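You operate a simulated robot arm through the tools that you are given. There is no shell and no other tool. Be economical: measure what you need, move in short steps, check, and stop when the job is done.

Carry out the task below with a simulated two-armed robot. There is one attempt and no reset: what you move stays moved.

## Task
Pick up the white cordless handset from the shelf of the test cart with one hand, pass it to the other hand and put it on the wooden table top.

Only the result counts: the job must be done as asked and must still hold three seconds after the hand-in. Knocking over, shifting, dropping, spilling or breaking anything else fails it.

## Robot
Two 7-joint arms with two-finger grippers on one trunk, on a base that drives. Base frame: it is fixed to the floor where the robot stands at the start and does not move with it; the origin is under the middle of the robot, x ahead of it, y to its left, z up. Lengths are in cm, angles in degrees, forces in N, time in s.
The left shoulder is at the start at [6, 12.3, 87], the right one opposite. With the tool pointing down near the work surface each hand reaches from about 14 to 66 cm from the robot's upright axis, wherever it stands, measured 20 degrees to its own side. Places, roughly: wooden table top (38x20 cm) [60, 398, 64]. Payload 1.47 kg a hand.
The TCP of each hand is the grasp point between the finger pads, 1.6 cm short of the fingertips. In the tool frame z runs along the fingers and y along their closing line. The gripper opens to 8.7 cm. The gripper's body begins 5.5 cm behind the TCP.
Orientation is that of the tool frame in the base frame, as [roll, pitch, yaw] about the fixed x, y, z axes, in that order (R = Rz(yaw) Ry(pitch) Rx(roll)). With the fingers straight down and closing along the base's y, the tool's x points along the base's -x, its y along +y and its z along -z.

## Interface
- The arms move only by the tool move_arm. It takes "left_plan", "right_plan" or both (then of equal length, played together; a hand with none holds still); each is a list that holds one entry, the list of rows, each a list of 6 numbers: the shift along the tool's x, y, z in cm, then the turn, a rotation vector about the tool's x, y, z in degrees. In form: [[[dx, dy, dz, ax, ay, az], ...]]. A call has 1 to 10 rows; each row shifts and turns the commanded pose from where the row before left it, along the tool's axes as they then stand. "left_claw" and "right_claw" are, for a hand that has rows, the closure, from 0 (fully open) to 1 (shut), set as the call begins (left out, the last holds). Rows are played at 5 a second. More than 5 cm and 8.6 degrees between two rows, or a gripper value outside its range, and nothing of the call is played. Where a pose cannot be reached the arm comes as near as it can. A force on the tool above 40 N (or 10 N above the force at the start of the call, whichever is more), or a blocked arm, ends the call early, and 0.2 s more pass. Each finger travels about 15.3 cm/s and halts on what it meets, pressing with about 23 N; the grip force reading is that of the motor and also rises with nothing between the fingers. The clock runs only during rows and for 0.2 s after the last one: add rows that do not move to give the fingers time. It gives the time, the measured TCP pose, the force on the tool (base axes), the opening and the grip force at its end, in the units of the frame above (readings bear some noise), with the torque about the TCP (base axes, N m) and any sound that the robot's microphone picked up, and new pictures: "pictures" is both (left out), scene, wrist or none (wrist: the cameras of the hands that moved).
- Cameras (640 x 400 px; columns grow to the right, rows downward): "scene" is now at [8.32, -0.3, 141.7]; the picture's right is [-0.04, -1.00, 0.00], its down [-0.82, 0.04, -0.57] and it looks along [0.57, -0.02, -0.82] (base axes); focal length 270 px, centre (320, 200). "left" rides on the left gripper at [7.3, -1.2, -9] in its tool frame; the picture's right is [0.16, 0.99, 0.00], its down [-0.72, 0.12, -0.68] and it looks along [-0.67, 0.11, 0.73] (tool axes); focal length 247 px, centre (320, 200). "right" rides on the right gripper at [7.3, 1.2, -9] in its tool frame; the picture's right is [-0.16, 0.99, 0.00], its down [-0.72, -0.12, -0.68] and it looks along [-0.67, -0.11, 0.73] (tool axes); focal length 247 px, centre (320, 200). There is no depth. A picture from a camera that has moved, and an enlarged one, comes with that camera's place and axes in the base frame and with its lens.
- lift_body(by): slides the trunk up (or, below 0, down) by that many cm; the arms and the scene camera ride with it, the base frame stays. It gives what a move gives, with no picture.
- drive_base(legs): drives the robot by 1 to 6 legs, each [ahead, left, turn to the left] in cm, cm and degrees, along the robot's own axes; the way and the turn of a leg run together, so that a leg with both is an arc; at most 150 cm and 180 degrees a leg. The arms and the cameras ride along, it lands a little off, and it stops where it bumps. It gives what a move gives, and a new picture of the scene camera.
- turn_head(pan, tilt): turns the head with the scene camera to pan (to the left, within 120 degrees either way) and tilt (down, from -29 to 69), counted from straight ahead of the robot. It gives what a move gives, and a new picture of the scene camera.
- inspect(camera, box): a new picture of the part [left, top, right, bottom] of that camera's present view, enlarged. No time passes.
- job_done(): hands the job in; it is judged then, once.

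Go step by step. Nothing tells you exact positions but the pictures and the camera data: compare them with the known pose of the tool, close in by small moves and look again before you grip or let go. The budget is 120 turns and 260 pictures, counting those below and the enlarged ones. Unless the task says otherwise, let go and move clear before handing in.

The tools are called after "Request:" as a command line: name --argument value ..., lists and objects as JSON in quotes. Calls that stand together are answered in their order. move_arm: Moves the arms, as the interface text tells. Its arguments: {"type":"object","properties":{"left_plan":{"type":"array","items":{"type":"array","items":{"type":"array","items":{"type":"number"}}}},"left_claw":{"type":"number"},"right_plan":{"type":"array","items":{"type":"array","items":{"type":"array","items":{"type":"number"}}}},"right_claw":{"type":"number"},"pictures":{"type":"string","enum":["both","scene","wrist","none"]}},"required":[]} The other tools are called the same way: lift_body (by) slides the trunk up or down; drive_base (legs) drives the base; turn_head (pan, tilt) turns the head that bears the scene camera; inspect (camera, box) takes an enlarged picture of a part of a camera's view; job_done () hands the job in.

At the start:

```text
time_s: 0.0
left_tcp_pos: [39.62, 24.41, 61.64]
left_tool_rot: [179.9, 0.0, -180.0]
left_force: [0.0, 0.1, -0.2]
left_ft_torque: [0.03, 0.0, 0.0]
left_gripper_width: 8.71
left_grip_force: 0.1
right_tcp_pos: [38.5, -8.12, 63.09]
right_tool_rot: [180.0, 0.0, 180.0]
right_force: [0.5, -0.5, -0.7]
right_ft_torque: [0.01, 0.01, -0.01]
right_gripper_width: 8.69
right_grip_force: 0.0
trunk travel left (down, up): [-2.5, 20.5]
robot x, y, heading: [0.1, 0.12, 0.0]
head pan, tilt: [-2.5, 55.4]
```

scene: 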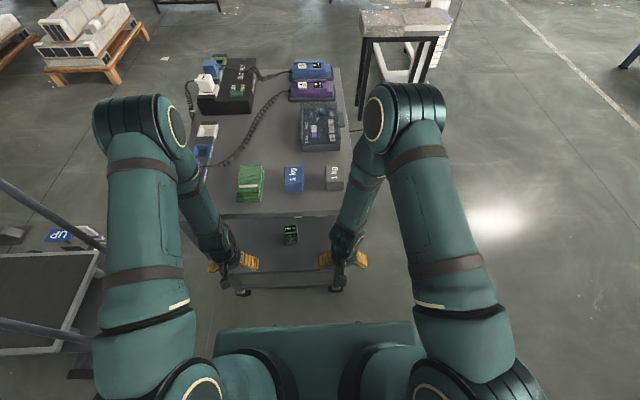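
right: 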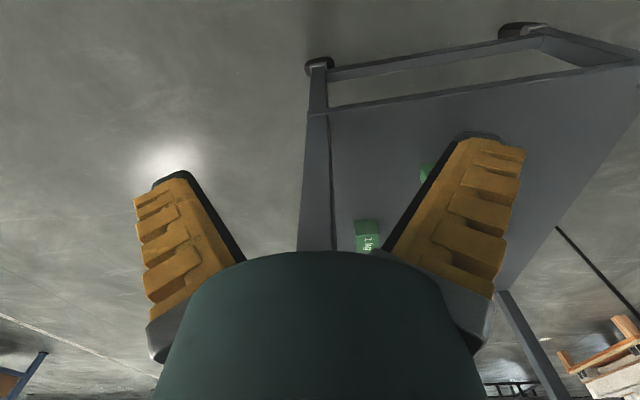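
left: 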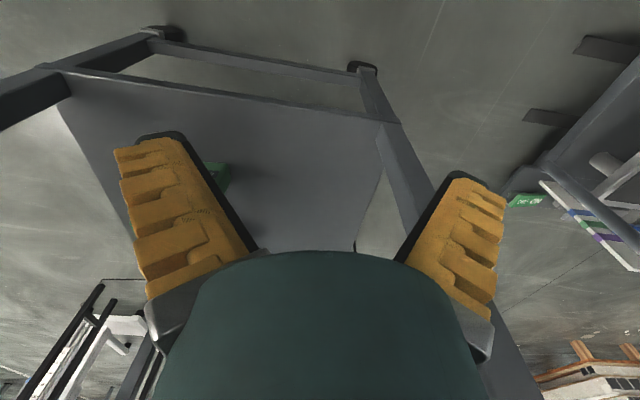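

I see a cart in front of me with a top shelf bearing devices and weights, and a lower shelf; I look closer to find the white cordless handset.

Request:
inspect --camera "scene" --box '[170, 40, 370, 165]'

Request:
inspect --camera "scene" --box '[170, 160, 370, 300]'

```text
3.20 times, centred on (270, 102) of scene
camera zoom: at [8.32, -0.3, 141.7], right [-0.04, -1.0, 0.0], down [-0.82, 0.04, -0.57], along [0.57, -0.02, -0.82], focal length 865 px, centre (480, 512)
```

zoom: 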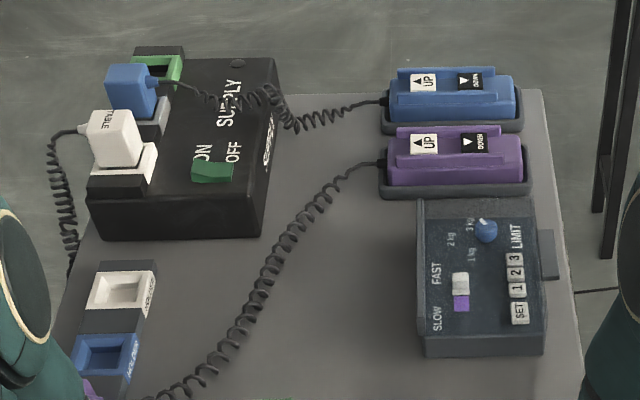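

```text
2.86 times, centred on (270, 230) of scene
camera zoom: at [8.32, -0.3, 141.7], right [-0.04, -1.0, 0.0], down [-0.82, 0.04, -0.57], along [0.57, -0.02, -0.82], focal length 772 px, centre (463, 114)
```

zoom: 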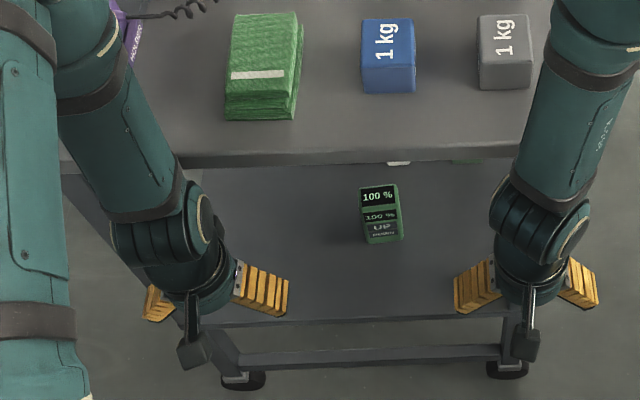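

Under the cart's top, a lower shelf carries a green device and something white and green farther in. I'll back off to look under the top.

Request:
drive_base --legs '[[-70, 0, 0]]'

Request:
turn_head --pan 0 --tilt 35

```text
time_s: 2.3
left_tcp_pos: [9.31, 25.0, 61.8]
left_tool_rot: [180.0, -0.1, -179.1]
left_force: [-0.4, -0.1, -0.2]
left_ft_torque: [0.01, -0.01, 0.01]
left_gripper_width: 8.69
left_grip_force: 0.1
right_tcp_pos: [8.66, -7.5, 63.12]
right_tool_rot: [180.0, 0.0, -179.2]
right_force: [0.5, -1.0, -0.4]
right_ft_torque: [0.03, -0.02, -0.01]
right_gripper_width: 8.7
right_grip_force: 0.0
trunk travel left (down, up): [-2.5, 20.5]
robot x, y, heading: [-30.13, -0.04, 0.7]
head pan, tilt: [-2.5, 55.4]
stopped in leg 1: the robot was blocked; the commanded pose is now the measured one
camera scene: at [-21.53, -0.2, 141.69], right [-0.03, -1.0, 0.0], down [-0.82, 0.02, -0.57], along [0.57, -0.02, -0.82], focal length 270 px, centre (320, 200)
```

scene: 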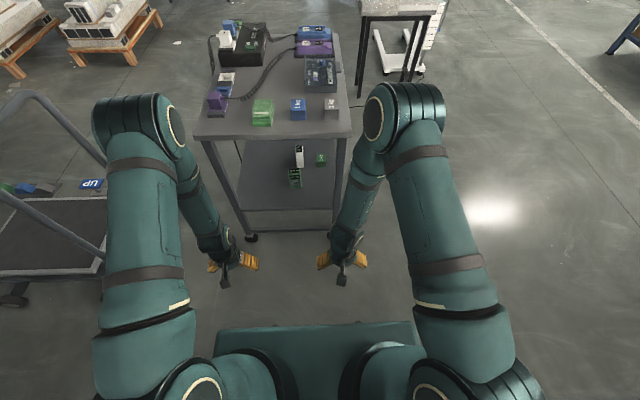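

```text
time_s: 3.1
left_tcp_pos: [9.43, 25.07, 61.79]
left_tool_rot: [180.0, 0.0, -179.2]
left_force: [0.0, -1.4, 0.7]
left_ft_torque: [-0.05, 0.02, 0.01]
left_gripper_width: 8.73
left_grip_force: 0.1
right_tcp_pos: [8.76, -7.51, 63.17]
right_tool_rot: [179.8, 0.0, -179.1]
right_force: [0.2, -0.8, -0.6]
right_ft_torque: [0.0, 0.01, 0.03]
right_gripper_width: 8.71
right_grip_force: 0.0
trunk travel left (down, up): [-2.5, 20.5]
robot x, y, heading: [-30.08, 0.08, 0.5]
head pan, tilt: [0.0, 35.0]
camera scene: at [-19.87, 0.14, 144.56], right [0.01, -1.0, 0.0], down [-0.57, -0.01, -0.82], along [0.82, 0.01, -0.57], focal length 270 px, centre (320, 200)
```

scene: 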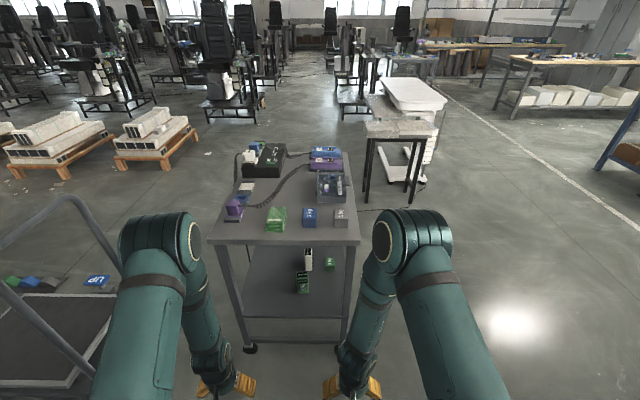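

Backing stopped after 30 cm against something. I now see a white object and green ones on the shelf; I'll look closer and check behind me.

Request:
inspect --camera "scene" --box '[200, 130, 370, 236]'

Request:
inspect --camera "scene" --box '[240, 236, 368, 316]'

Request:
turn_head --pan 120 --tilt 40

Request:
turn_head --pan 60 --tilt 25

Request:
turn_head --pan -120 --tilt 40

```text
3.76 times, centred on (285, 183) of scene
camera zoom: at [-19.87, 0.14, 144.56], right [0.01, -1.0, 0.0], down [-0.57, -0.01, -0.82], along [0.82, 0.01, -0.57], focal length 1017 px, centre (452, 264)
```

zoom: 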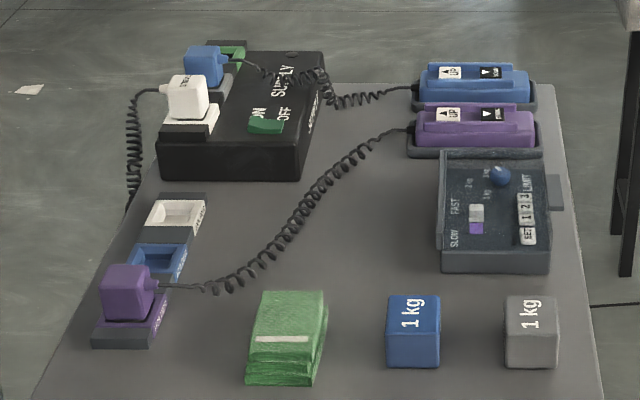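

```text
5.00 times, centred on (304, 276) of scene
camera zoom: at [-19.87, 0.14, 144.56], right [0.01, -1.0, 0.0], down [-0.57, -0.01, -0.82], along [0.82, 0.01, -0.57], focal length 1351 px, centre (400, -180)
```

zoom: 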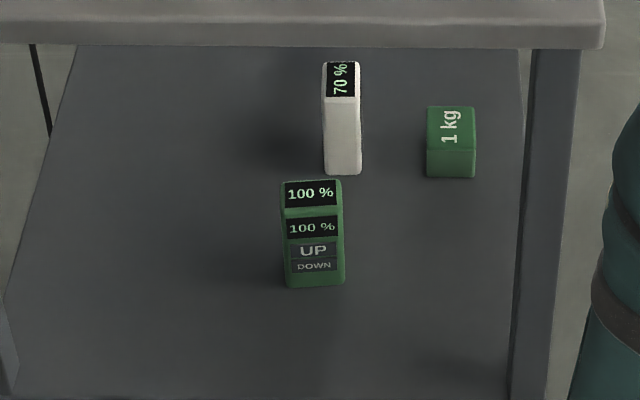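

```text
time_s: 5.1
left_tcp_pos: [9.32, 24.97, 61.76]
left_tool_rot: [179.9, 0.1, -179.1]
left_force: [0.2, -0.1, -0.6]
left_ft_torque: [-0.03, -0.01, 0.02]
left_gripper_width: 8.71
left_grip_force: 0.1
right_tcp_pos: [8.62, -7.48, 63.14]
right_tool_rot: [-180.0, 0.0, -179.1]
right_force: [-0.3, 0.6, 0.5]
right_ft_torque: [0.0, 0.04, -0.02]
right_gripper_width: 8.7
right_grip_force: 0.0
trunk travel left (down, up): [-2.5, 20.5]
robot x, y, heading: [-29.93, -0.06, 0.8]
head pan, tilt: [120.0, 40.0]
camera scene: at [-33.02, 7.33, 143.81], right [0.86, 0.51, 0.0], down [0.33, -0.55, -0.77], along [-0.39, 0.66, -0.64], focal length 270 px, centre (320, 200)
```

scene: 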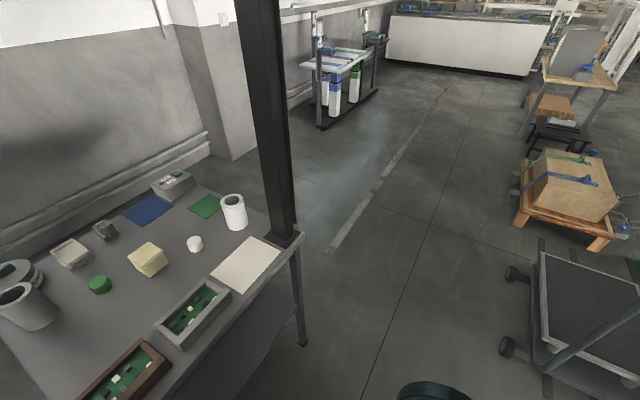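

```text
time_s: 6.4
left_tcp_pos: [9.38, 25.03, 61.85]
left_tool_rot: [180.0, 0.0, -179.0]
left_force: [1.1, -0.1, 0.1]
left_ft_torque: [0.02, -0.01, -0.01]
left_gripper_width: 8.7
left_grip_force: 0.0
right_tcp_pos: [8.79, -7.55, 63.15]
right_tool_rot: [179.9, 0.0, -179.0]
right_force: [0.4, -1.3, 0.0]
right_ft_torque: [-0.01, 0.03, 0.01]
right_gripper_width: 8.69
right_grip_force: 0.0
trunk travel left (down, up): [-2.5, 20.5]
robot x, y, heading: [-29.9, 0.03, 0.6]
head pan, tilt: [60.0, 25.0]
camera scene: at [-24.18, 8.07, 146.14], right [0.87, -0.49, 0.0], down [-0.21, -0.37, -0.91], along [0.44, 0.79, -0.42], focal length 270 px, centre (320, 200)
```

scene: 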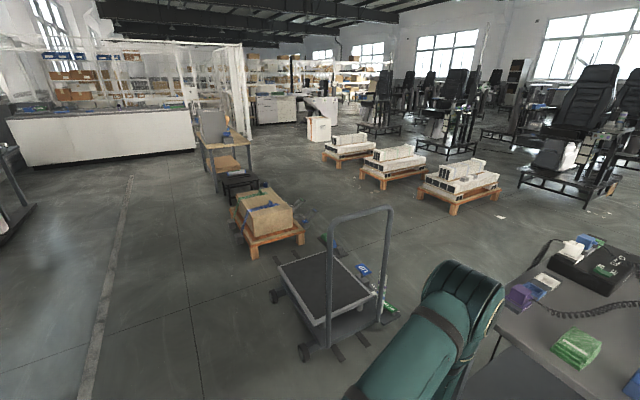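

```text
time_s: 9.1
left_tcp_pos: [9.34, 25.04, 61.8]
left_tool_rot: [180.0, 0.1, -179.0]
left_force: [0.0, -0.5, -0.1]
left_ft_torque: [-0.01, 0.03, 0.01]
left_gripper_width: 8.7
left_grip_force: 0.0
right_tcp_pos: [8.68, -7.61, 63.25]
right_tool_rot: [179.9, 0.0, -179.1]
right_force: [0.6, -0.1, -1.1]
right_ft_torque: [0.01, -0.01, -0.02]
right_gripper_width: 8.7
right_grip_force: 0.1
trunk travel left (down, up): [-2.5, 20.5]
robot x, y, heading: [-29.88, -0.17, 0.8]
head pan, tilt: [-120.0, 40.0]
camera scene: at [-32.82, -7.4, 143.81], right [-0.87, 0.49, 0.0], down [0.31, 0.56, -0.77], along [-0.37, -0.67, -0.64], focal length 270 px, centre (320, 200)
```

scene: 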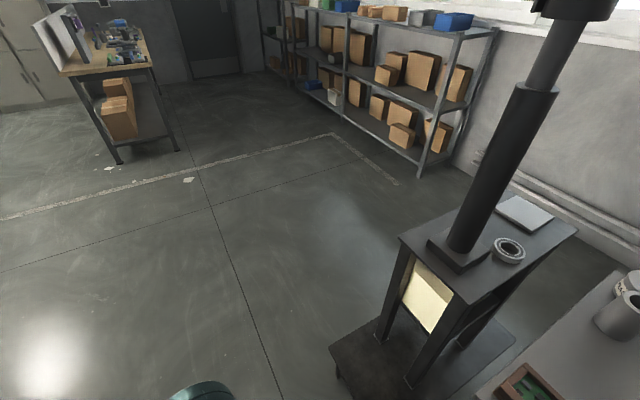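

The white handset ("70 %") stands upright on the lower shelf around [73, 7, 38–49], behind a green one, so I plan to reach over the green one with the left hand rolled 180° (camera on top) and pitched. First I test that roll in free space.

Request:
move_arm --left_plan '[[[0, 0, 0, 0, 0, 8.5], [0, 0, 0, 0, 0, 8.5], [0, 0, 0, 0, 0, 8.5], [0, 0, 0, 0, 0, 8.5], [0, 0, 0, 0, 0, 8.5], [0, 0, 0, 0, 0, 8.5], [0, 0, 0, 0, 0, 8.5], [0, 0, 0, 0, 0, 8.5], [0, 0, 0, 0, 0, 8.5], [0, 0, 0, 0, 0, 8.5]]]' --pictures "none"

Request:
turn_head --pan 0 --tilt 40

Request:
inspect --camera "scene" --box '[210, 190, 370, 290]'

```text
time_s: 11.3
left_tcp_pos: [9.39, 25.05, 61.7]
left_tool_rot: [180.0, 0.0, 95.7]
left_force: [-0.5, -0.1, -0.1]
left_ft_torque: [0.01, 0.03, 0.0]
left_gripper_width: 8.71
left_grip_force: 0.1
right_tcp_pos: [8.81, -7.61, 63.14]
right_tool_rot: [180.0, -0.1, -179.1]
right_force: [-0.7, 0.9, 0.3]
right_ft_torque: [-0.02, -0.01, -0.01]
right_gripper_width: 8.68
right_grip_force: 0.0
trunk travel left (down, up): [-2.5, 20.5]
robot x, y, heading: [-29.56, -0.01, 0.8]
head pan, tilt: [-120.0, 40.0]
```

```text
time_s: 13.3
left_tcp_pos: [9.41, 25.04, 61.77]
left_tool_rot: [-180.0, 0.0, 95.9]
left_force: [-0.2, 0.0, -0.2]
left_ft_torque: [0.04, -0.02, -0.05]
left_gripper_width: 8.71
left_grip_force: 0.1
right_tcp_pos: [8.7, -7.52, 63.2]
right_tool_rot: [179.9, 0.0, -179.2]
right_force: [-0.8, 0.3, -0.4]
right_ft_torque: [0.01, -0.01, 0.0]
right_gripper_width: 8.68
right_grip_force: 0.0
trunk travel left (down, up): [-2.5, 20.5]
robot x, y, heading: [-29.76, -0.39, 0.7]
head pan, tilt: [0.0, 40.0]
camera scene: at [-20.17, 0.13, 143.81], right [0.01, -1.0, 0.0], down [-0.64, -0.01, -0.77], along [0.77, 0.01, -0.64], focal length 270 px, centre (320, 200)
```

scene: 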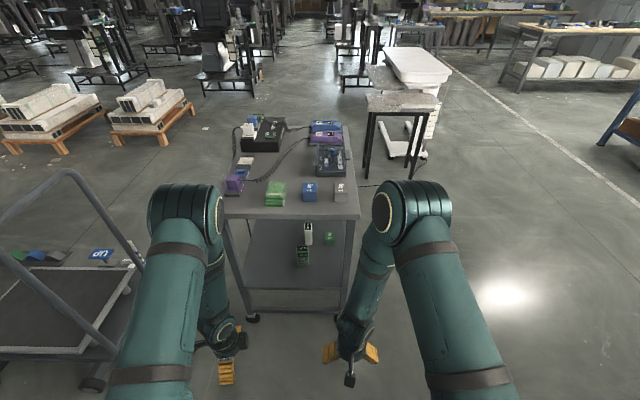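

```text
4.00 times, centred on (290, 240) of scene
camera zoom: at [-20.17, 0.13, 143.81], right [0.01, -1.0, 0.0], down [-0.64, -0.01, -0.77], along [0.77, 0.01, -0.64], focal length 1081 px, centre (440, 40)
```

zoom: 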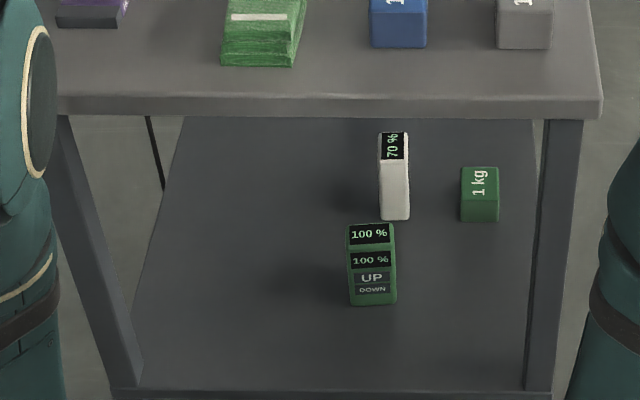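

The first 85° of roll works; I continue to 180°.

Request:
move_arm --left_plan '[[[0, 0, 0, 0, 0, 8.5], [0, 0, 0, 0, 0, 8.5], [0, 0, 0, 0, 0, 8.5], [0, 0, 0, 0, 0, 8.5], [0, 0, 0, 0, 0, 8.5], [0, 0, 0, 0, 0, 8.5], [0, 0, 0, 0, 0, 8.5], [0, 0, 0, 0, 0, 8.5], [0, 0, 0, 0, 0, 8.5], [0, 0, 0, 0, 0, 8.5]]]' --pictures "none"

Request:
move_arm --left_plan '[[[0, 0, 0, 0, 0, 8.5], [0, 0, 0, 0, 0, 2.2], [0, 0, 0, 0, 8, 0], [0, 0, 0, 0, 8, 0], [0, 0, 0, 0, 8, 0], [0, 0, 0, 0, 8, 0], [0, 0, 0, 0, 8, 0], [0, 0, 0, 0, 8, 0]]]' --pictures "both"

```text
time_s: 15.5
left_tcp_pos: [9.49, 24.98, 61.72]
left_tool_rot: [180.0, 0.0, 10.7]
left_force: [0.7, -0.4, -0.3]
left_ft_torque: [0.0, -0.01, -0.01]
left_gripper_width: 8.67
left_grip_force: 0.3
right_tcp_pos: [8.7, -7.47, 63.16]
right_tool_rot: [179.9, 0.1, -179.1]
right_force: [-0.4, 0.4, 1.1]
right_ft_torque: [0.0, 0.01, 0.01]
right_gripper_width: 8.68
right_grip_force: 0.0
trunk travel left (down, up): [-2.5, 20.5]
robot x, y, heading: [-30.03, -0.04, 1.0]
head pan, tilt: [0.0, 40.0]
```

```text
time_s: 17.3
left_tcp_pos: [9.33, 25.15, 61.69]
left_tool_rot: [-180.0, -48.1, 0.0]
left_force: [0.3, -0.1, -0.5]
left_ft_torque: [0.0, -0.01, -0.01]
left_gripper_width: 8.72
left_grip_force: 0.0
right_tcp_pos: [8.8, -7.58, 63.28]
right_tool_rot: [179.9, 0.0, -179.0]
right_force: [0.2, 0.5, -0.3]
right_ft_torque: [-0.01, 0.03, -0.01]
right_gripper_width: 8.71
right_grip_force: 0.0
trunk travel left (down, up): [-2.5, 20.5]
robot x, y, heading: [-29.83, 0.03, 0.8]
head pan, tilt: [0.0, 40.0]
camera scene: at [-20.16, 0.14, 143.81], right [0.01, -1.0, 0.0], down [-0.64, -0.01, -0.77], along [0.77, 0.01, -0.64], focal length 270 px, centre (320, 200)
camera left: at [7.68, 26.26, 73.3], right [0.11, -0.99, 0.12], down [-0.99, -0.12, -0.09], along [0.1, -0.11, -0.99], focal length 247 px, centre (320, 200)
```

scene: 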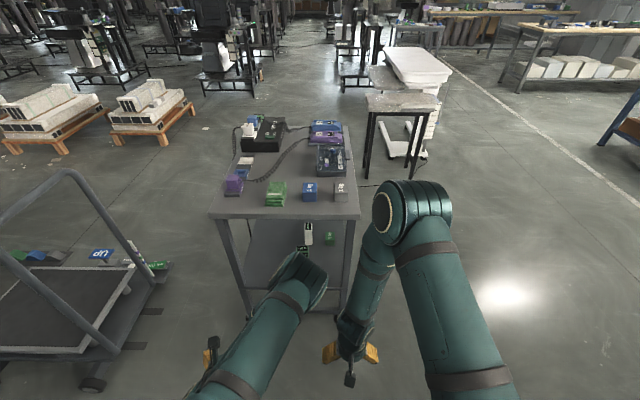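
left: 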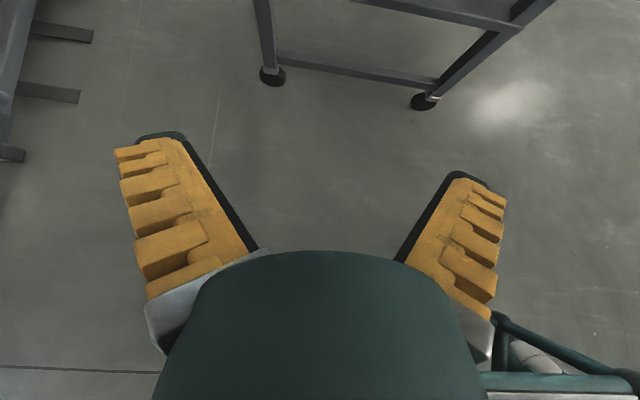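

Rolling the left wrist puts its elbow high and forward, which won't fit under the cart top. I'll undo it and instead reach in from the cart's right side, where only a low 1 kg weight stands in the way, with the hand in its natural posture pitched ~45°.

Request:
move_arm --left_plan '[[[0, 0, 0, 0, -8, 0], [0, 0, 0, 0, -8, 0], [0, 0, 0, 0, -8, 0], [0, 0, 0, 0, -8, 0], [0, 0, 0, 0, -8, 0], [0, 0, 0, 0, -8, 0], [0, 0, 0, 0, 0, -8.5], [0, 0, 0, 0, 0, -8.5], [0, 0, 0, 0, 0, -8.5], [0, 0, 0, 0, 0, -8.5]]]' --pictures "none"

Request:
move_arm --left_plan '[[[0, 0, 0, 0, 0, -8.5], [0, 0, 0, 0, 0, -8.5], [0, 0, 0, 0, 0, -8.5], [0, 0, 0, 0, 0, -8.5], [0, 0, 0, 0, 0, -8.5], [0, 0, 0, 0, 0, -8.5], [0, 0, 0, 0, 0, -8.5], [0, 0, 0, 0, 0, -8.5], [0, 0, 0, 0, 0, -8.5], [0, 0, 0, 0, 0, -8.5]]]' --pictures "none"

Request:
move_arm --left_plan '[[[0, 0, 0, 0, 0, -8.5], [0, 0, 0, 0, 0, -8.5], [0, 0, 0, 0, 0, -8.5], [0, 0, 0, 0, 0, -8.5], [0, 0, 0, 0, 0, -8.5], [0, 0, 0, 0, 0, -8.5], [0, 0, 0, 0, 0, -8.5], [0, 0, 0, 0, 0, -2.2]]]' --pictures "scene"

Request:
turn_head --pan -60 --tilt 35

```text
time_s: 19.5
left_tcp_pos: [9.25, 25.0, 61.61]
left_tool_rot: [-180.0, 0.0, 34.3]
left_force: [-0.1, 1.2, -0.5]
left_ft_torque: [-0.03, 0.01, -0.01]
left_gripper_width: 8.67
left_grip_force: 0.1
right_tcp_pos: [8.78, -7.47, 63.22]
right_tool_rot: [180.0, -0.1, -179.1]
right_force: [-0.2, 0.4, 0.8]
right_ft_torque: [0.01, -0.01, -0.03]
right_gripper_width: 8.67
right_grip_force: 0.0
trunk travel left (down, up): [-2.5, 20.5]
robot x, y, heading: [-29.7, 0.05, 0.9]
head pan, tilt: [0.0, 40.0]
```

```text
time_s: 21.7
left_tcp_pos: [9.32, 24.97, 61.82]
left_tool_rot: [180.0, 0.0, 119.3]
left_force: [0.4, -0.8, -0.7]
left_ft_torque: [0.0, -0.02, -0.01]
left_gripper_width: 8.72
left_grip_force: 0.0
right_tcp_pos: [8.58, -7.61, 63.13]
right_tool_rot: [179.9, 0.0, -179.0]
right_force: [0.1, 0.0, 0.1]
right_ft_torque: [0.0, -0.03, 0.0]
right_gripper_width: 8.71
right_grip_force: 0.0
trunk travel left (down, up): [-2.5, 20.5]
robot x, y, heading: [-29.97, 0.16, 0.7]
head pan, tilt: [0.0, 40.0]
```

```text
time_s: 23.5
left_tcp_pos: [9.33, 24.95, 61.82]
left_tool_rot: [180.0, 0.0, -178.9]
left_force: [-0.7, -0.8, 0.8]
left_ft_torque: [-0.02, 0.02, 0.04]
left_gripper_width: 8.7
left_grip_force: 0.0
right_tcp_pos: [8.69, -7.58, 63.28]
right_tool_rot: [179.9, 0.0, -179.1]
right_force: [0.2, 0.0, -0.5]
right_ft_torque: [-0.01, 0.01, 0.01]
right_gripper_width: 8.69
right_grip_force: 0.1
trunk travel left (down, up): [-2.5, 20.5]
robot x, y, heading: [-30.19, -0.14, 0.8]
head pan, tilt: [0.0, 40.0]
camera scene: at [-20.17, 0.14, 143.81], right [0.01, -1.0, 0.0], down [-0.64, -0.01, -0.77], along [0.77, 0.01, -0.64], focal length 270 px, centre (320, 200)
```

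scene: 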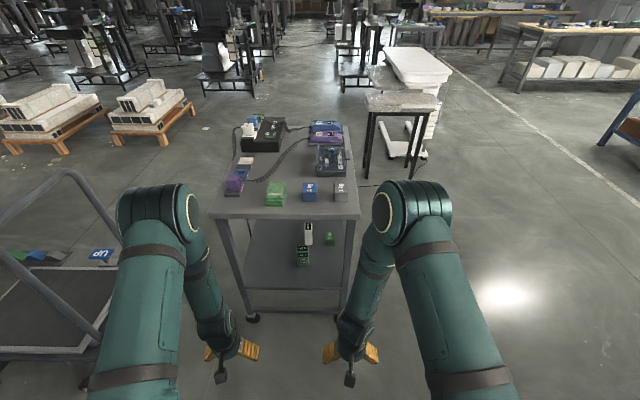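

```text
time_s: 24.8
left_tcp_pos: [9.36, 24.91, 61.81]
left_tool_rot: [179.9, -0.1, -179.2]
left_force: [0.5, -0.6, -0.3]
left_ft_torque: [0.01, -0.01, -0.01]
left_gripper_width: 8.7
left_grip_force: 0.1
right_tcp_pos: [8.83, -7.59, 63.22]
right_tool_rot: [179.9, -0.1, -179.1]
right_force: [0.0, -0.5, -0.9]
right_ft_torque: [0.0, 0.0, -0.01]
right_gripper_width: 8.7
right_grip_force: 0.0
trunk travel left (down, up): [-2.5, 20.5]
robot x, y, heading: [-29.94, -0.03, 0.7]
head pan, tilt: [-60.0, 35.0]
camera scene: at [-24.16, -7.54, 144.57], right [-0.86, -0.51, 0.0], down [-0.29, 0.49, -0.82], along [0.42, -0.7, -0.57], focal length 270 px, centre (320, 200)
```

scene: 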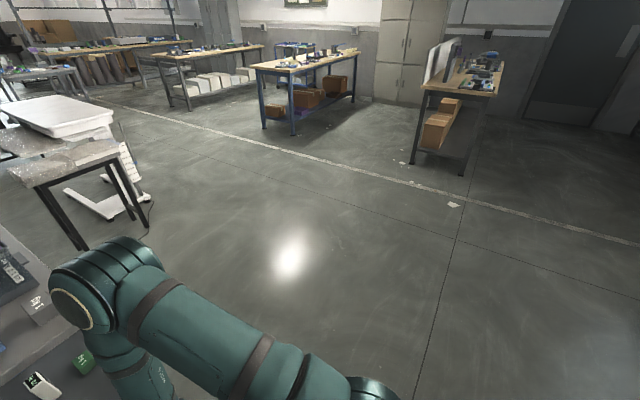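

The right side floor is clear. I drive around the cart's front right corner to its right side and face the cart (+y).

Request:
drive_base --legs '[[8, 0, 0], [0, -85, 0], [76, 0, 0], [0, 0, 90]]'

Request:
turn_head --pan 0 --tilt 40

```text
time_s: 40.8
left_tcp_pos: [30.59, -43.66, 61.83]
left_tool_rot: [179.9, 0.1, -88.2]
left_force: [0.2, 0.0, -0.1]
left_ft_torque: [0.05, 0.04, 0.02]
left_gripper_width: 8.7
left_grip_force: 0.1
right_tcp_pos: [63.13, -43.76, 63.14]
right_tool_rot: [179.9, 0.0, -88.2]
right_force: [0.0, -0.4, -0.2]
right_ft_torque: [0.02, -0.01, -0.02]
right_gripper_width: 8.72
right_grip_force: 0.0
trunk travel left (down, up): [-2.5, 20.5]
robot x, y, heading: [56.32, -82.43, 91.8]
head pan, tilt: [-60.0, 35.0]
camera scene: at [63.88, -76.74, 144.57], right [0.53, -0.85, 0.0], down [-0.49, -0.3, -0.82], along [0.7, 0.43, -0.57], focal length 270 px, centre (320, 200)
```

scene: 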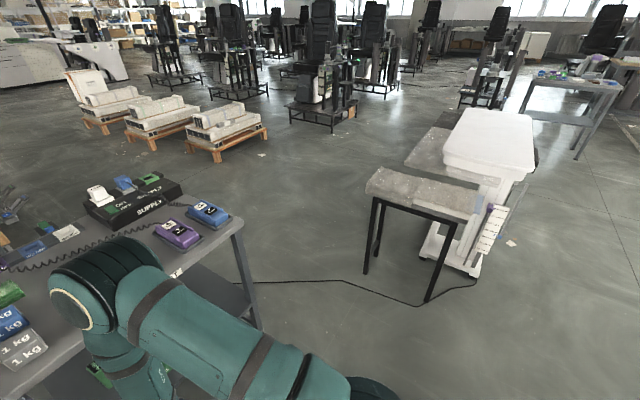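

```text
time_s: 42.1
left_tcp_pos: [30.67, -43.61, 61.84]
left_tool_rot: [-180.0, 0.0, -88.2]
left_force: [0.4, 0.9, 0.0]
left_ft_torque: [0.02, -0.03, 0.03]
left_gripper_width: 8.68
left_grip_force: 0.1
right_tcp_pos: [63.31, -43.77, 63.11]
right_tool_rot: [-180.0, -0.1, -88.2]
right_force: [0.3, -0.3, -0.2]
right_ft_torque: [0.02, 0.0, 0.02]
right_gripper_width: 8.7
right_grip_force: 0.1
trunk travel left (down, up): [-2.5, 20.5]
robot x, y, heading: [56.61, -82.48, 91.9]
head pan, tilt: [0.0, 40.0]
camera scene: at [56.15, -72.87, 143.81], right [1.0, 0.03, 0.0], down [0.02, -0.64, -0.77], along [-0.02, 0.77, -0.64], focal length 270 px, centre (320, 200)
```

scene: 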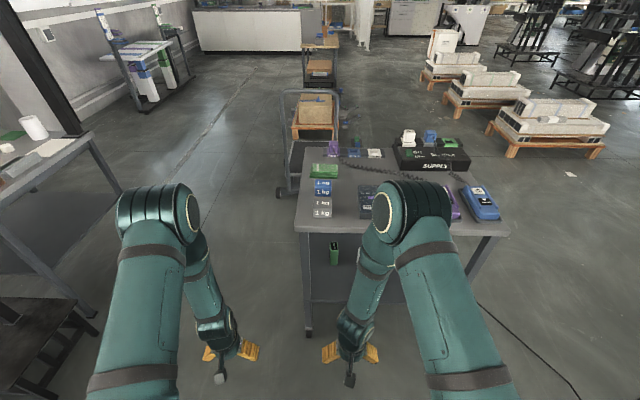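

I'm on the cart's right side facing it; zooming on the shelf.

Request:
inspect --camera "scene" --box '[290, 220, 410, 295]'

Request:
inspect --camera "right" --box '[0, 0, 640, 400]'

```text
5.33 times, centred on (350, 258) of scene
camera zoom: at [56.15, -72.87, 143.81], right [1.0, 0.03, 0.0], down [0.02, -0.64, -0.77], along [-0.02, 0.77, -0.64], focal length 1441 px, centre (160, -107)
```

zoom: 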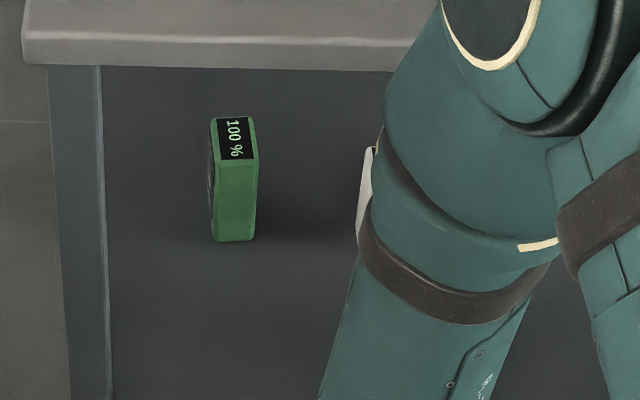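

```text
1.00 times, centred on (320, 200) of right (not enlarged: the box is as wide or as high as the picture)
camera zoom: at [62.21, -51.05, 72.15], right [-0.99, 0.13, 0.0], down [0.09, 0.73, 0.68], along [0.08, 0.67, -0.73], focal length 247 px, centre (320, 200)
```

zoom: 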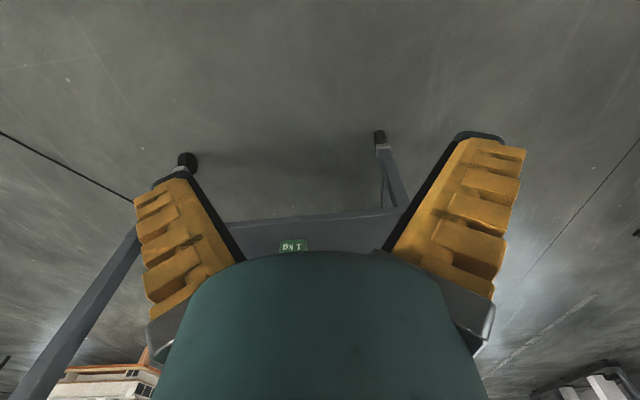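

The white handset is hidden behind my right arm; I shift right so it's between the arms and straighten the heading.

Request:
drive_base --legs '[[0, -13, -1.8]]'

Request:
inspect --camera "scene" --box '[260, 210, 388, 290]'

```text
time_s: 43.9
left_tcp_pos: [45.08, -42.53, 61.8]
left_tool_rot: [-179.9, -0.1, -90.1]
left_force: [-0.2, -0.6, 0.2]
left_ft_torque: [0.02, 0.02, 0.05]
left_gripper_width: 8.71
left_grip_force: 0.1
right_tcp_pos: [77.49, -43.76, 63.17]
right_tool_rot: [179.9, 0.0, -90.0]
right_force: [0.4, 0.0, -0.7]
right_ft_torque: [0.0, -0.01, 0.0]
right_gripper_width: 8.7
right_grip_force: 0.1
trunk travel left (down, up): [-2.5, 20.5]
robot x, y, heading: [69.46, -82.38, 89.8]
head pan, tilt: [0.0, 40.0]
camera scene: at [69.56, -72.7, 143.81], right [1.0, 0.0, 0.0], down [0.0, -0.64, -0.77], along [0.0, 0.77, -0.64], focal length 270 px, centre (320, 200)
```

scene: 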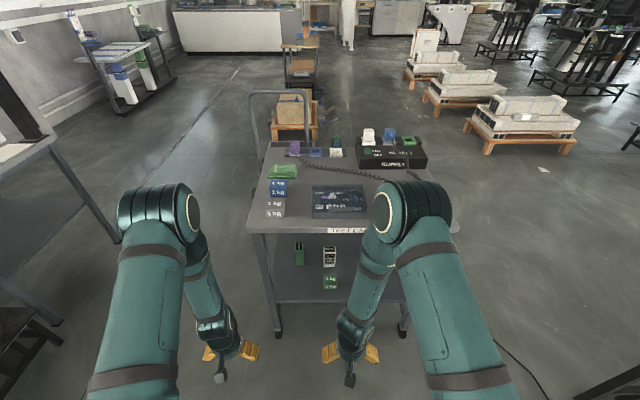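

```text
5.00 times, centred on (324, 250) of scene
camera zoom: at [69.56, -72.7, 143.81], right [1.0, 0.0, 0.0], down [0.0, -0.64, -0.77], along [0.0, 0.77, -0.64], focal length 1351 px, centre (300, -50)
```

zoom: 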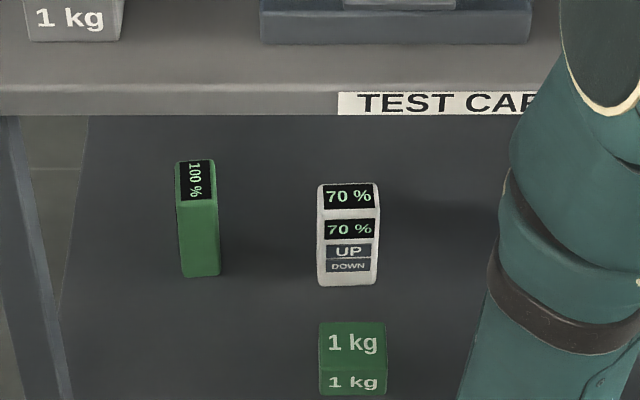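

Handset: x≈71.3–76.7, y≈5.1–8.6, z 38–49; weight in front of it up to z≈43, cart underside ≈78. I pitch the right hand 45°, lower it, and pull the left hand back before rolling closer.

Request:
move_arm --right_plan '[[[0, 0, 0, 0, -7.5, 0], [0, 0, 0, 0, -7.5, 0], [0, 0, 0, 0, -7.5, 0], [0, 0, 0, 0, -7.5, 0], [0, 0, 0, 0, -7.5, 0], [0, 0, 0, 0, -7.5, 0], [3.3, 0.9, 3.3, 0, 0, 0], [3.3, 0.9, 3.3, 0, 0, 0], [3.3, 0.9, 3.3, 0, 0, 0], [0, 0.7, 0, 0, 0, 0]]]' --left_plan '[[[2, 0, 0, 0, 0, 0], [2, 0, 0, 0, 0, 0], [2, 0, 0, 0, 0, 0], [2, 0, 0, 0, 0, 0], [2, 0, 0, 0, 0, 0], [0, 0, 0, 0, 0, 0], [0, 0, 0, 0, 0, 0], [0, 0, 0, 0, 0, 0], [0, 0, 0, 0, 0, 0], [0, 0, 0, 0, 0, 0]]]' --pictures "both"

```text
time_s: 45.9
left_tcp_pos: [44.92, -52.67, 62.09]
left_tool_rot: [180.0, 0.1, -90.1]
left_force: [0.0, -0.3, -0.6]
left_ft_torque: [0.0, 0.0, 0.03]
left_gripper_width: 8.69
left_grip_force: 0.0
right_tcp_pos: [74.82, -43.81, 50.33]
right_tool_rot: [-179.7, 45.3, -89.8]
right_force: [5.3, -0.1, 63.7]
right_ft_torque: [-7.61, 0.27, 0.77]
right_gripper_width: 8.7
right_grip_force: 0.0
trunk travel left (down, up): [-2.5, 20.5]
robot x, y, heading: [69.06, -82.27, 89.8]
head pan, tilt: [0.0, 40.0]
stopped in row 10 (right hand): the force on the tool passed its limit at 195 N (the readings are from after the stop); the commanded pose is now the measured one
camera scene: at [69.51, -72.83, 143.9], right [1.0, 0.0, 0.0], down [0.0, -0.64, -0.77], along [0.0, 0.77, -0.64], focal length 270 px, centre (320, 200)
camera right: at [73.63, -55.29, 51.43], right [-0.99, 0.11, 0.11], down [0.11, 0.03, 0.99], along [0.11, 0.99, -0.04], focal length 247 px, centre (320, 200)
camera left: at [46.16, -59.96, 71.04], right [-0.99, -0.16, 0.0], down [-0.11, 0.72, 0.68], along [-0.11, 0.67, -0.73], focal length 247 px, centre (320, 200)
```

scene: 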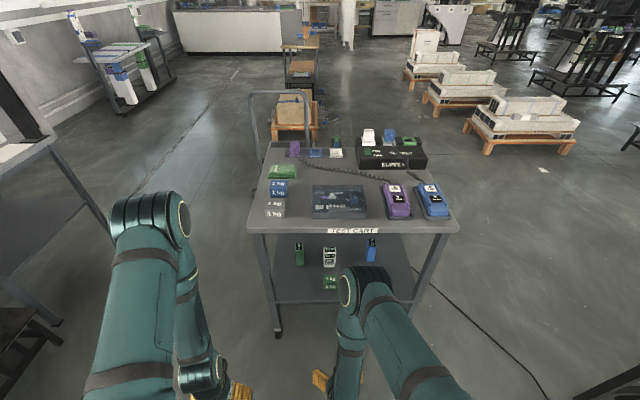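
right: 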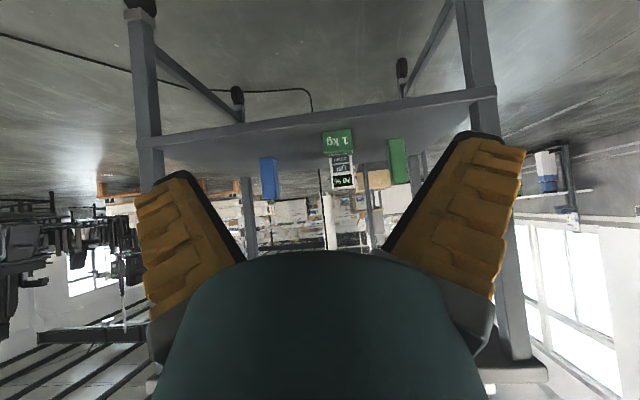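
left: 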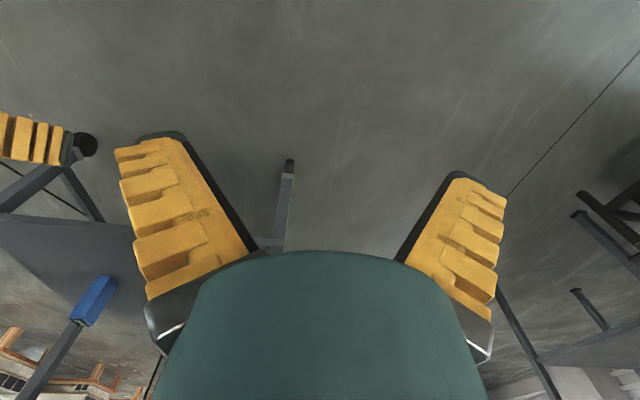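

The wrist camera touched my own base when lowering so close in. I lift back up at once and extend forward first.

Request:
move_arm --right_plan '[[[-2, 0, -2, 0, 0, 0], [-2, 0, -2, 0, 0, 0], [-3, 0, 3, 0, 0, 0], [-3, 0, 3, 0, 0, 0]]]' --pictures "scene"

```text
time_s: 46.9
left_tcp_pos: [44.93, -52.7, 61.89]
left_tool_rot: [-179.8, 0.0, -90.1]
left_force: [-0.1, -0.2, 0.5]
left_ft_torque: [0.02, 0.02, 0.0]
left_gripper_width: 8.7
left_grip_force: 0.1
right_tcp_pos: [74.72, -35.15, 55.69]
right_tool_rot: [-179.7, 45.1, -89.8]
right_force: [0.8, 0.3, 0.5]
right_ft_torque: [0.0, 0.01, 0.03]
right_gripper_width: 8.72
right_grip_force: 0.1
trunk travel left (down, up): [-2.5, 20.5]
robot x, y, heading: [69.64, -82.33, 89.8]
head pan, tilt: [0.0, 40.0]
camera scene: at [69.52, -72.66, 143.81], right [1.0, 0.0, 0.0], down [0.0, -0.64, -0.77], along [0.0, 0.77, -0.64], focal length 270 px, centre (320, 200)
```

scene: 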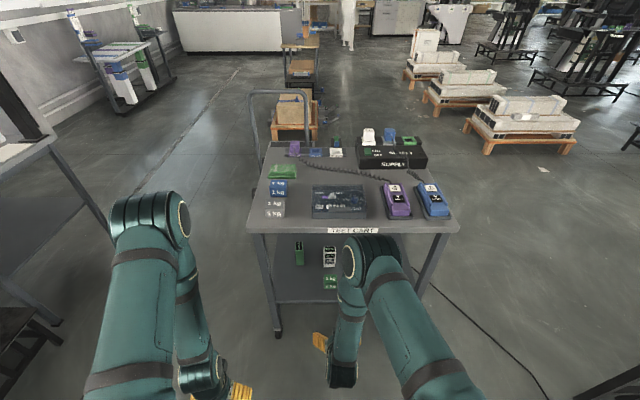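

Free again. To keep the elbow below/outside the cart edge I want the arm nearly straight, so I extend forward from here and lower, then judge.

Request:
move_arm --right_plan '[[[-2.65, 0.1, 2.65, 0, 0, 0], [-2.65, 0.1, 2.65, 0, 0, 0], [-2.65, 0.1, 2.65, 0, 0, 0], [-2.65, 0.1, 2.65, 0, 0, 0], [3.18, 0.1, 3.18, 0, 0, 0], [3.18, 0.1, 3.18, 0, 0, 0], [0, 0, 0, 0, 0, 0]]]' --pictures "both"

```text
time_s: 48.5
left_tcp_pos: [44.96, -52.66, 61.93]
left_tool_rot: [180.0, 0.0, -90.0]
left_force: [1.0, -0.1, -0.2]
left_ft_torque: [0.0, 0.0, 0.01]
left_gripper_width: 8.68
left_grip_force: 0.0
right_tcp_pos: [74.34, -20.16, 47.03]
right_tool_rot: [-179.6, 45.2, -89.8]
right_force: [0.3, -0.3, 0.2]
right_ft_torque: [-0.02, -0.01, 0.03]
right_gripper_width: 8.67
right_grip_force: 0.0
trunk travel left (down, up): [-2.5, 20.5]
robot x, y, heading: [69.2, -82.28, 90.2]
head pan, tilt: [0.0, 40.0]
camera scene: at [69.52, -72.68, 143.82], right [1.0, 0.0, 0.0], down [0.0, -0.64, -0.77], along [0.0, 0.77, -0.64], focal length 270 px, centre (320, 200)
camera right: at [73.16, -31.66, 48.12], right [-0.99, 0.11, 0.11], down [0.11, 0.03, 0.99], along [0.11, 0.99, -0.04], focal length 247 px, centre (320, 200)
```

scene: 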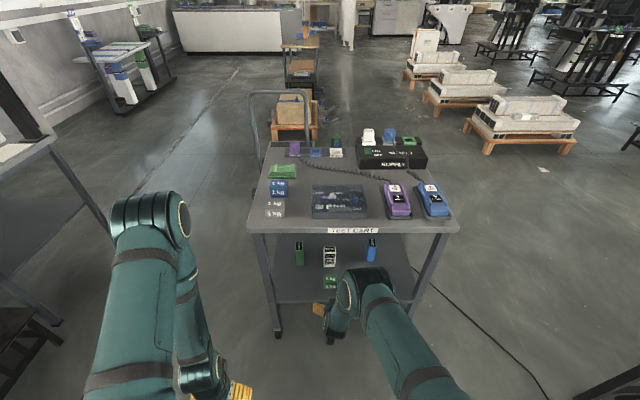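
right: 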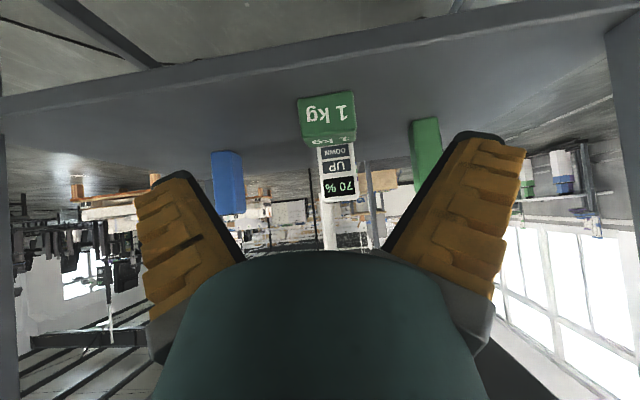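

The wrist view shows the handset straight ahead between the fingers, weight below. I extend 12 cm further at this height and watch the elbow.

Request:
move_arm --right_plan '[[[-1.7, 0, 1.7, 0, 0, 0], [-1.7, 0, 1.7, 0, 0, 0], [-1.7, 0, 1.7, 0, 0, 0], [-1.7, 0, 1.7, 0, 0, 0], [-1.7, 0, 1.7, 0, 0, 0], [0, 0, 0, 0, 0, 0]]]' --pictures "both"

```text
time_s: 49.9
left_tcp_pos: [44.91, -52.61, 62.01]
left_tool_rot: [180.0, -0.1, -90.0]
left_force: [0.4, 0.7, 0.2]
left_ft_torque: [0.0, -0.03, -0.01]
left_gripper_width: 8.69
left_grip_force: 0.1
right_tcp_pos: [74.02, -8.99, 46.75]
right_tool_rot: [-179.8, 45.2, -89.6]
right_force: [-0.3, -0.5, -2.2]
right_ft_torque: [0.0, -0.01, -0.02]
right_gripper_width: 8.7
right_grip_force: 0.0
right hand out of reach, approached as far as the arm can: row 5
trunk travel left (down, up): [-2.5, 20.5]
robot x, y, heading: [69.07, -82.15, 89.9]
head pan, tilt: [0.0, 40.0]
camera scene: at [69.51, -72.68, 143.81], right [1.0, 0.0, 0.0], down [0.0, -0.64, -0.77], along [0.0, 0.77, -0.64], focal length 270 px, centre (320, 200)
camera right: at [72.8, -20.57, 47.85], right [-0.99, 0.11, 0.11], down [0.11, 0.03, 0.99], along [0.1, 0.99, -0.04], focal length 247 px, centre (320, 200)
```

scene: 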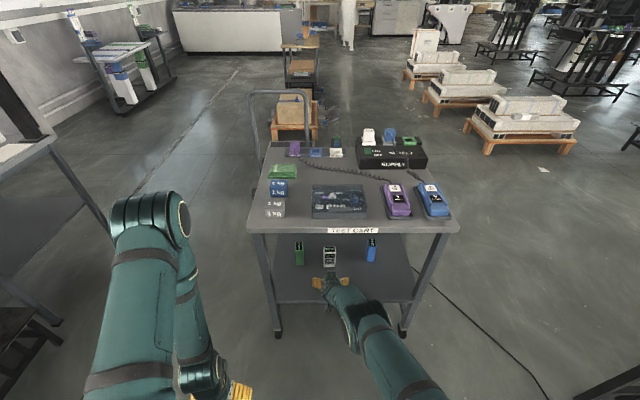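
right: 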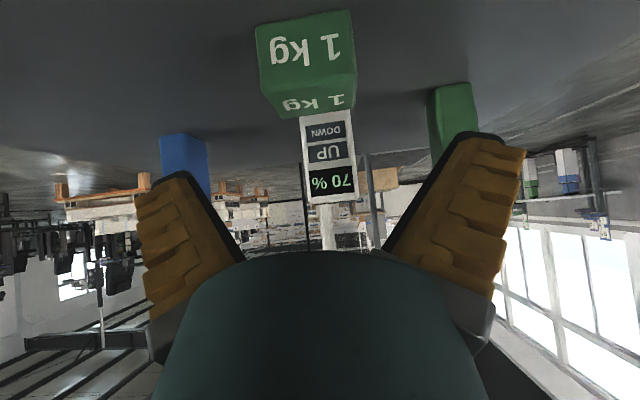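

The arm is at full stretch, straight enough to slip under the cart top. I retract 2 cm, lower 1 cm, then roll forward 12 cm.

Request:
move_arm --right_plan '[[[2.12, 0, -0.7, 0, 0, 0], [0, 0, 0, 0, 0, 0]]]' --pictures "none"

Request:
drive_base --legs '[[12, 0, 0]]'

Request:
inspect --camera "right" --box '[0, 0, 640, 400]'

Request:
inspect --camera "scene" --box '[240, 220, 440, 345]'

```text
time_s: 50.5
left_tcp_pos: [45.03, -52.78, 61.81]
left_tool_rot: [180.0, 0.0, -90.1]
left_force: [-0.1, 0.0, 0.1]
left_ft_torque: [0.02, -0.03, -0.02]
left_gripper_width: 8.68
left_grip_force: 0.1
right_tcp_pos: [73.88, -11.05, 45.74]
right_tool_rot: [-179.7, 45.2, -89.9]
right_force: [0.4, -0.1, 0.4]
right_ft_torque: [0.02, 0.01, 0.0]
right_gripper_width: 8.68
right_grip_force: 0.0
trunk travel left (down, up): [-2.5, 20.5]
robot x, y, heading: [69.02, -82.29, 89.8]
head pan, tilt: [0.0, 40.0]
```

```text
time_s: 51.8
left_tcp_pos: [45.02, -40.82, 61.88]
left_tool_rot: [-180.0, -0.1, -90.2]
left_force: [-0.4, 0.1, 0.3]
left_ft_torque: [-0.03, 0.01, 0.0]
left_gripper_width: 8.69
left_grip_force: 0.0
right_tcp_pos: [74.04, 0.64, 45.63]
right_tool_rot: [-179.6, 45.2, -89.8]
right_force: [0.4, -0.2, 0.0]
right_ft_torque: [0.04, 0.02, 0.0]
right_gripper_width: 8.68
right_grip_force: 0.1
trunk travel left (down, up): [-2.5, 20.5]
robot x, y, heading: [69.28, -70.64, 89.8]
head pan, tilt: [0.0, 40.0]
camera scene: at [69.55, -60.92, 143.8], right [1.0, 0.0, 0.0], down [0.0, -0.64, -0.77], along [0.0, 0.77, -0.64], focal length 270 px, centre (320, 200)
```

scene: 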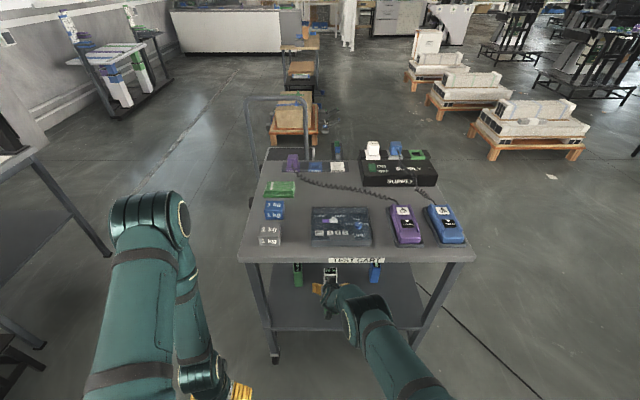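

```text
1.00 times, centred on (320, 200) of right (not enlarged: the box is as wide or as high as the picture)
camera zoom: at [72.78, -10.83, 46.83], right [-0.99, 0.11, 0.11], down [0.11, 0.03, 0.99], along [0.11, 0.99, -0.04], focal length 247 px, centre (320, 200)
```

zoom: 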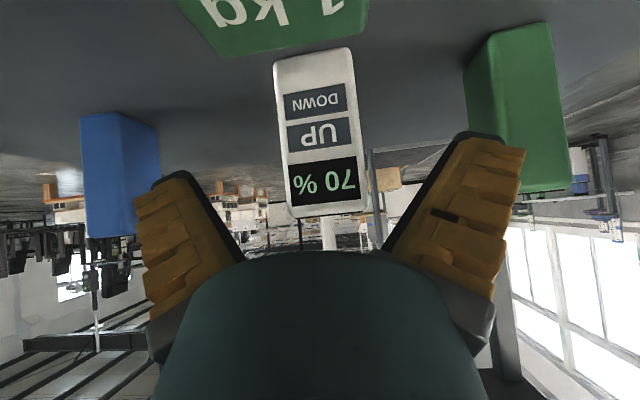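

```text
3.20 times, centred on (340, 282) of scene
camera zoom: at [69.55, -60.92, 143.8], right [1.0, 0.0, 0.0], down [0.0, -0.64, -0.77], along [0.0, 0.77, -0.64], focal length 865 px, centre (256, -64)
```

zoom: 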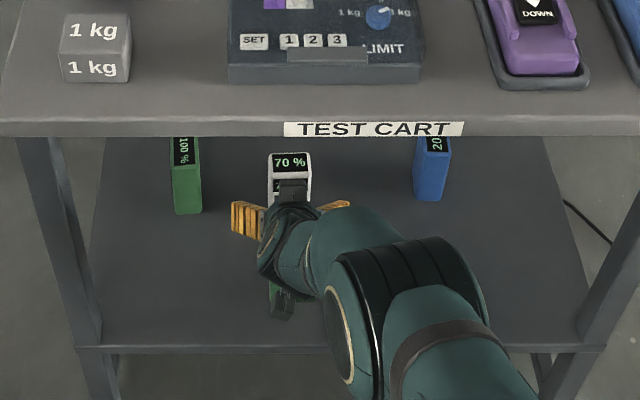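

Aligned in x (handset centre ≈74.0, TCP 74.0). I roll forward 5 cm more so the fingers straddle it.

Request:
drive_base --legs '[[5, 0, 0]]'

Request:
inspect --camera "right" --box '[0, 0, 640, 400]'

Request:
inspect --camera "scene" --box '[240, 220, 440, 345]'

```text
time_s: 52.7
left_tcp_pos: [45.03, -35.87, 61.89]
left_tool_rot: [180.0, 0.0, -90.2]
left_force: [-0.2, 0.2, 0.3]
left_ft_torque: [0.0, -0.03, -0.02]
left_gripper_width: 8.74
left_grip_force: 0.1
right_tcp_pos: [73.98, 5.63, 45.64]
right_tool_rot: [-179.7, 45.2, -89.9]
right_force: [-0.6, 0.0, -0.6]
right_ft_torque: [-0.02, 0.01, 0.0]
right_gripper_width: 8.69
right_grip_force: 0.0
trunk travel left (down, up): [-2.5, 20.5]
robot x, y, heading: [69.7, -65.24, 89.8]
head pan, tilt: [0.0, 40.0]
camera scene: at [69.57, -55.94, 143.8], right [1.0, 0.0, 0.0], down [0.0, -0.64, -0.77], along [0.0, 0.77, -0.64], focal length 270 px, centre (320, 200)
```

scene: 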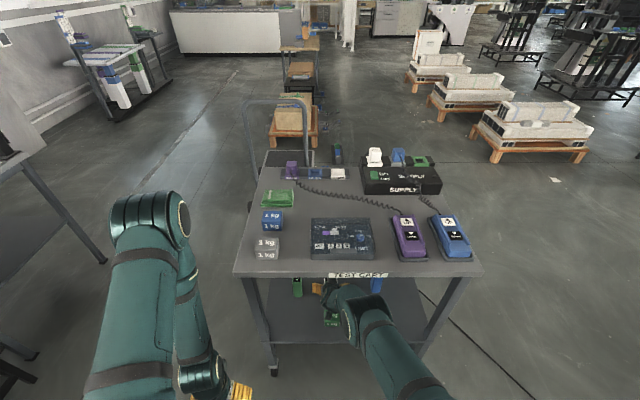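

```text
1.00 times, centred on (320, 200) of right (not enlarged: the box is as wide or as high as the picture)
camera zoom: at [72.81, -5.86, 46.83], right [-0.99, 0.11, 0.11], down [0.11, 0.03, 0.99], along [0.11, 0.99, -0.04], focal length 247 px, centre (320, 200)
```

zoom: 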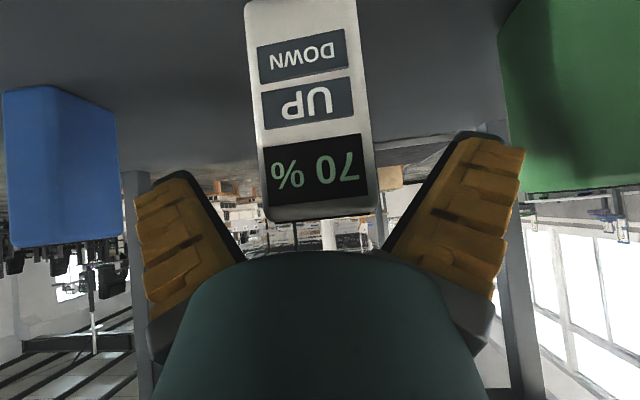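

```text
3.20 times, centred on (340, 282) of scene
camera zoom: at [69.57, -55.94, 143.8], right [1.0, 0.0, 0.0], down [0.0, -0.64, -0.77], along [0.0, 0.77, -0.64], focal length 865 px, centre (256, -64)
```

zoom: 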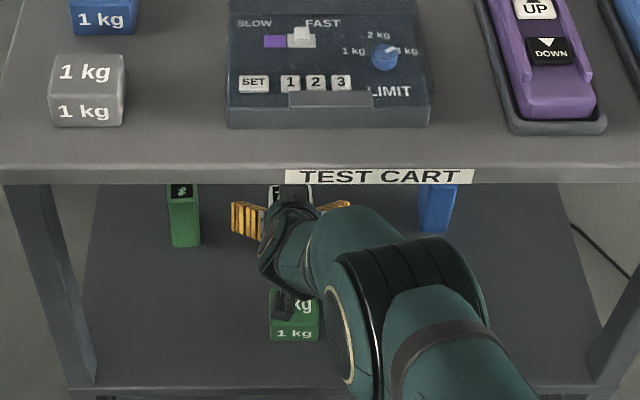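

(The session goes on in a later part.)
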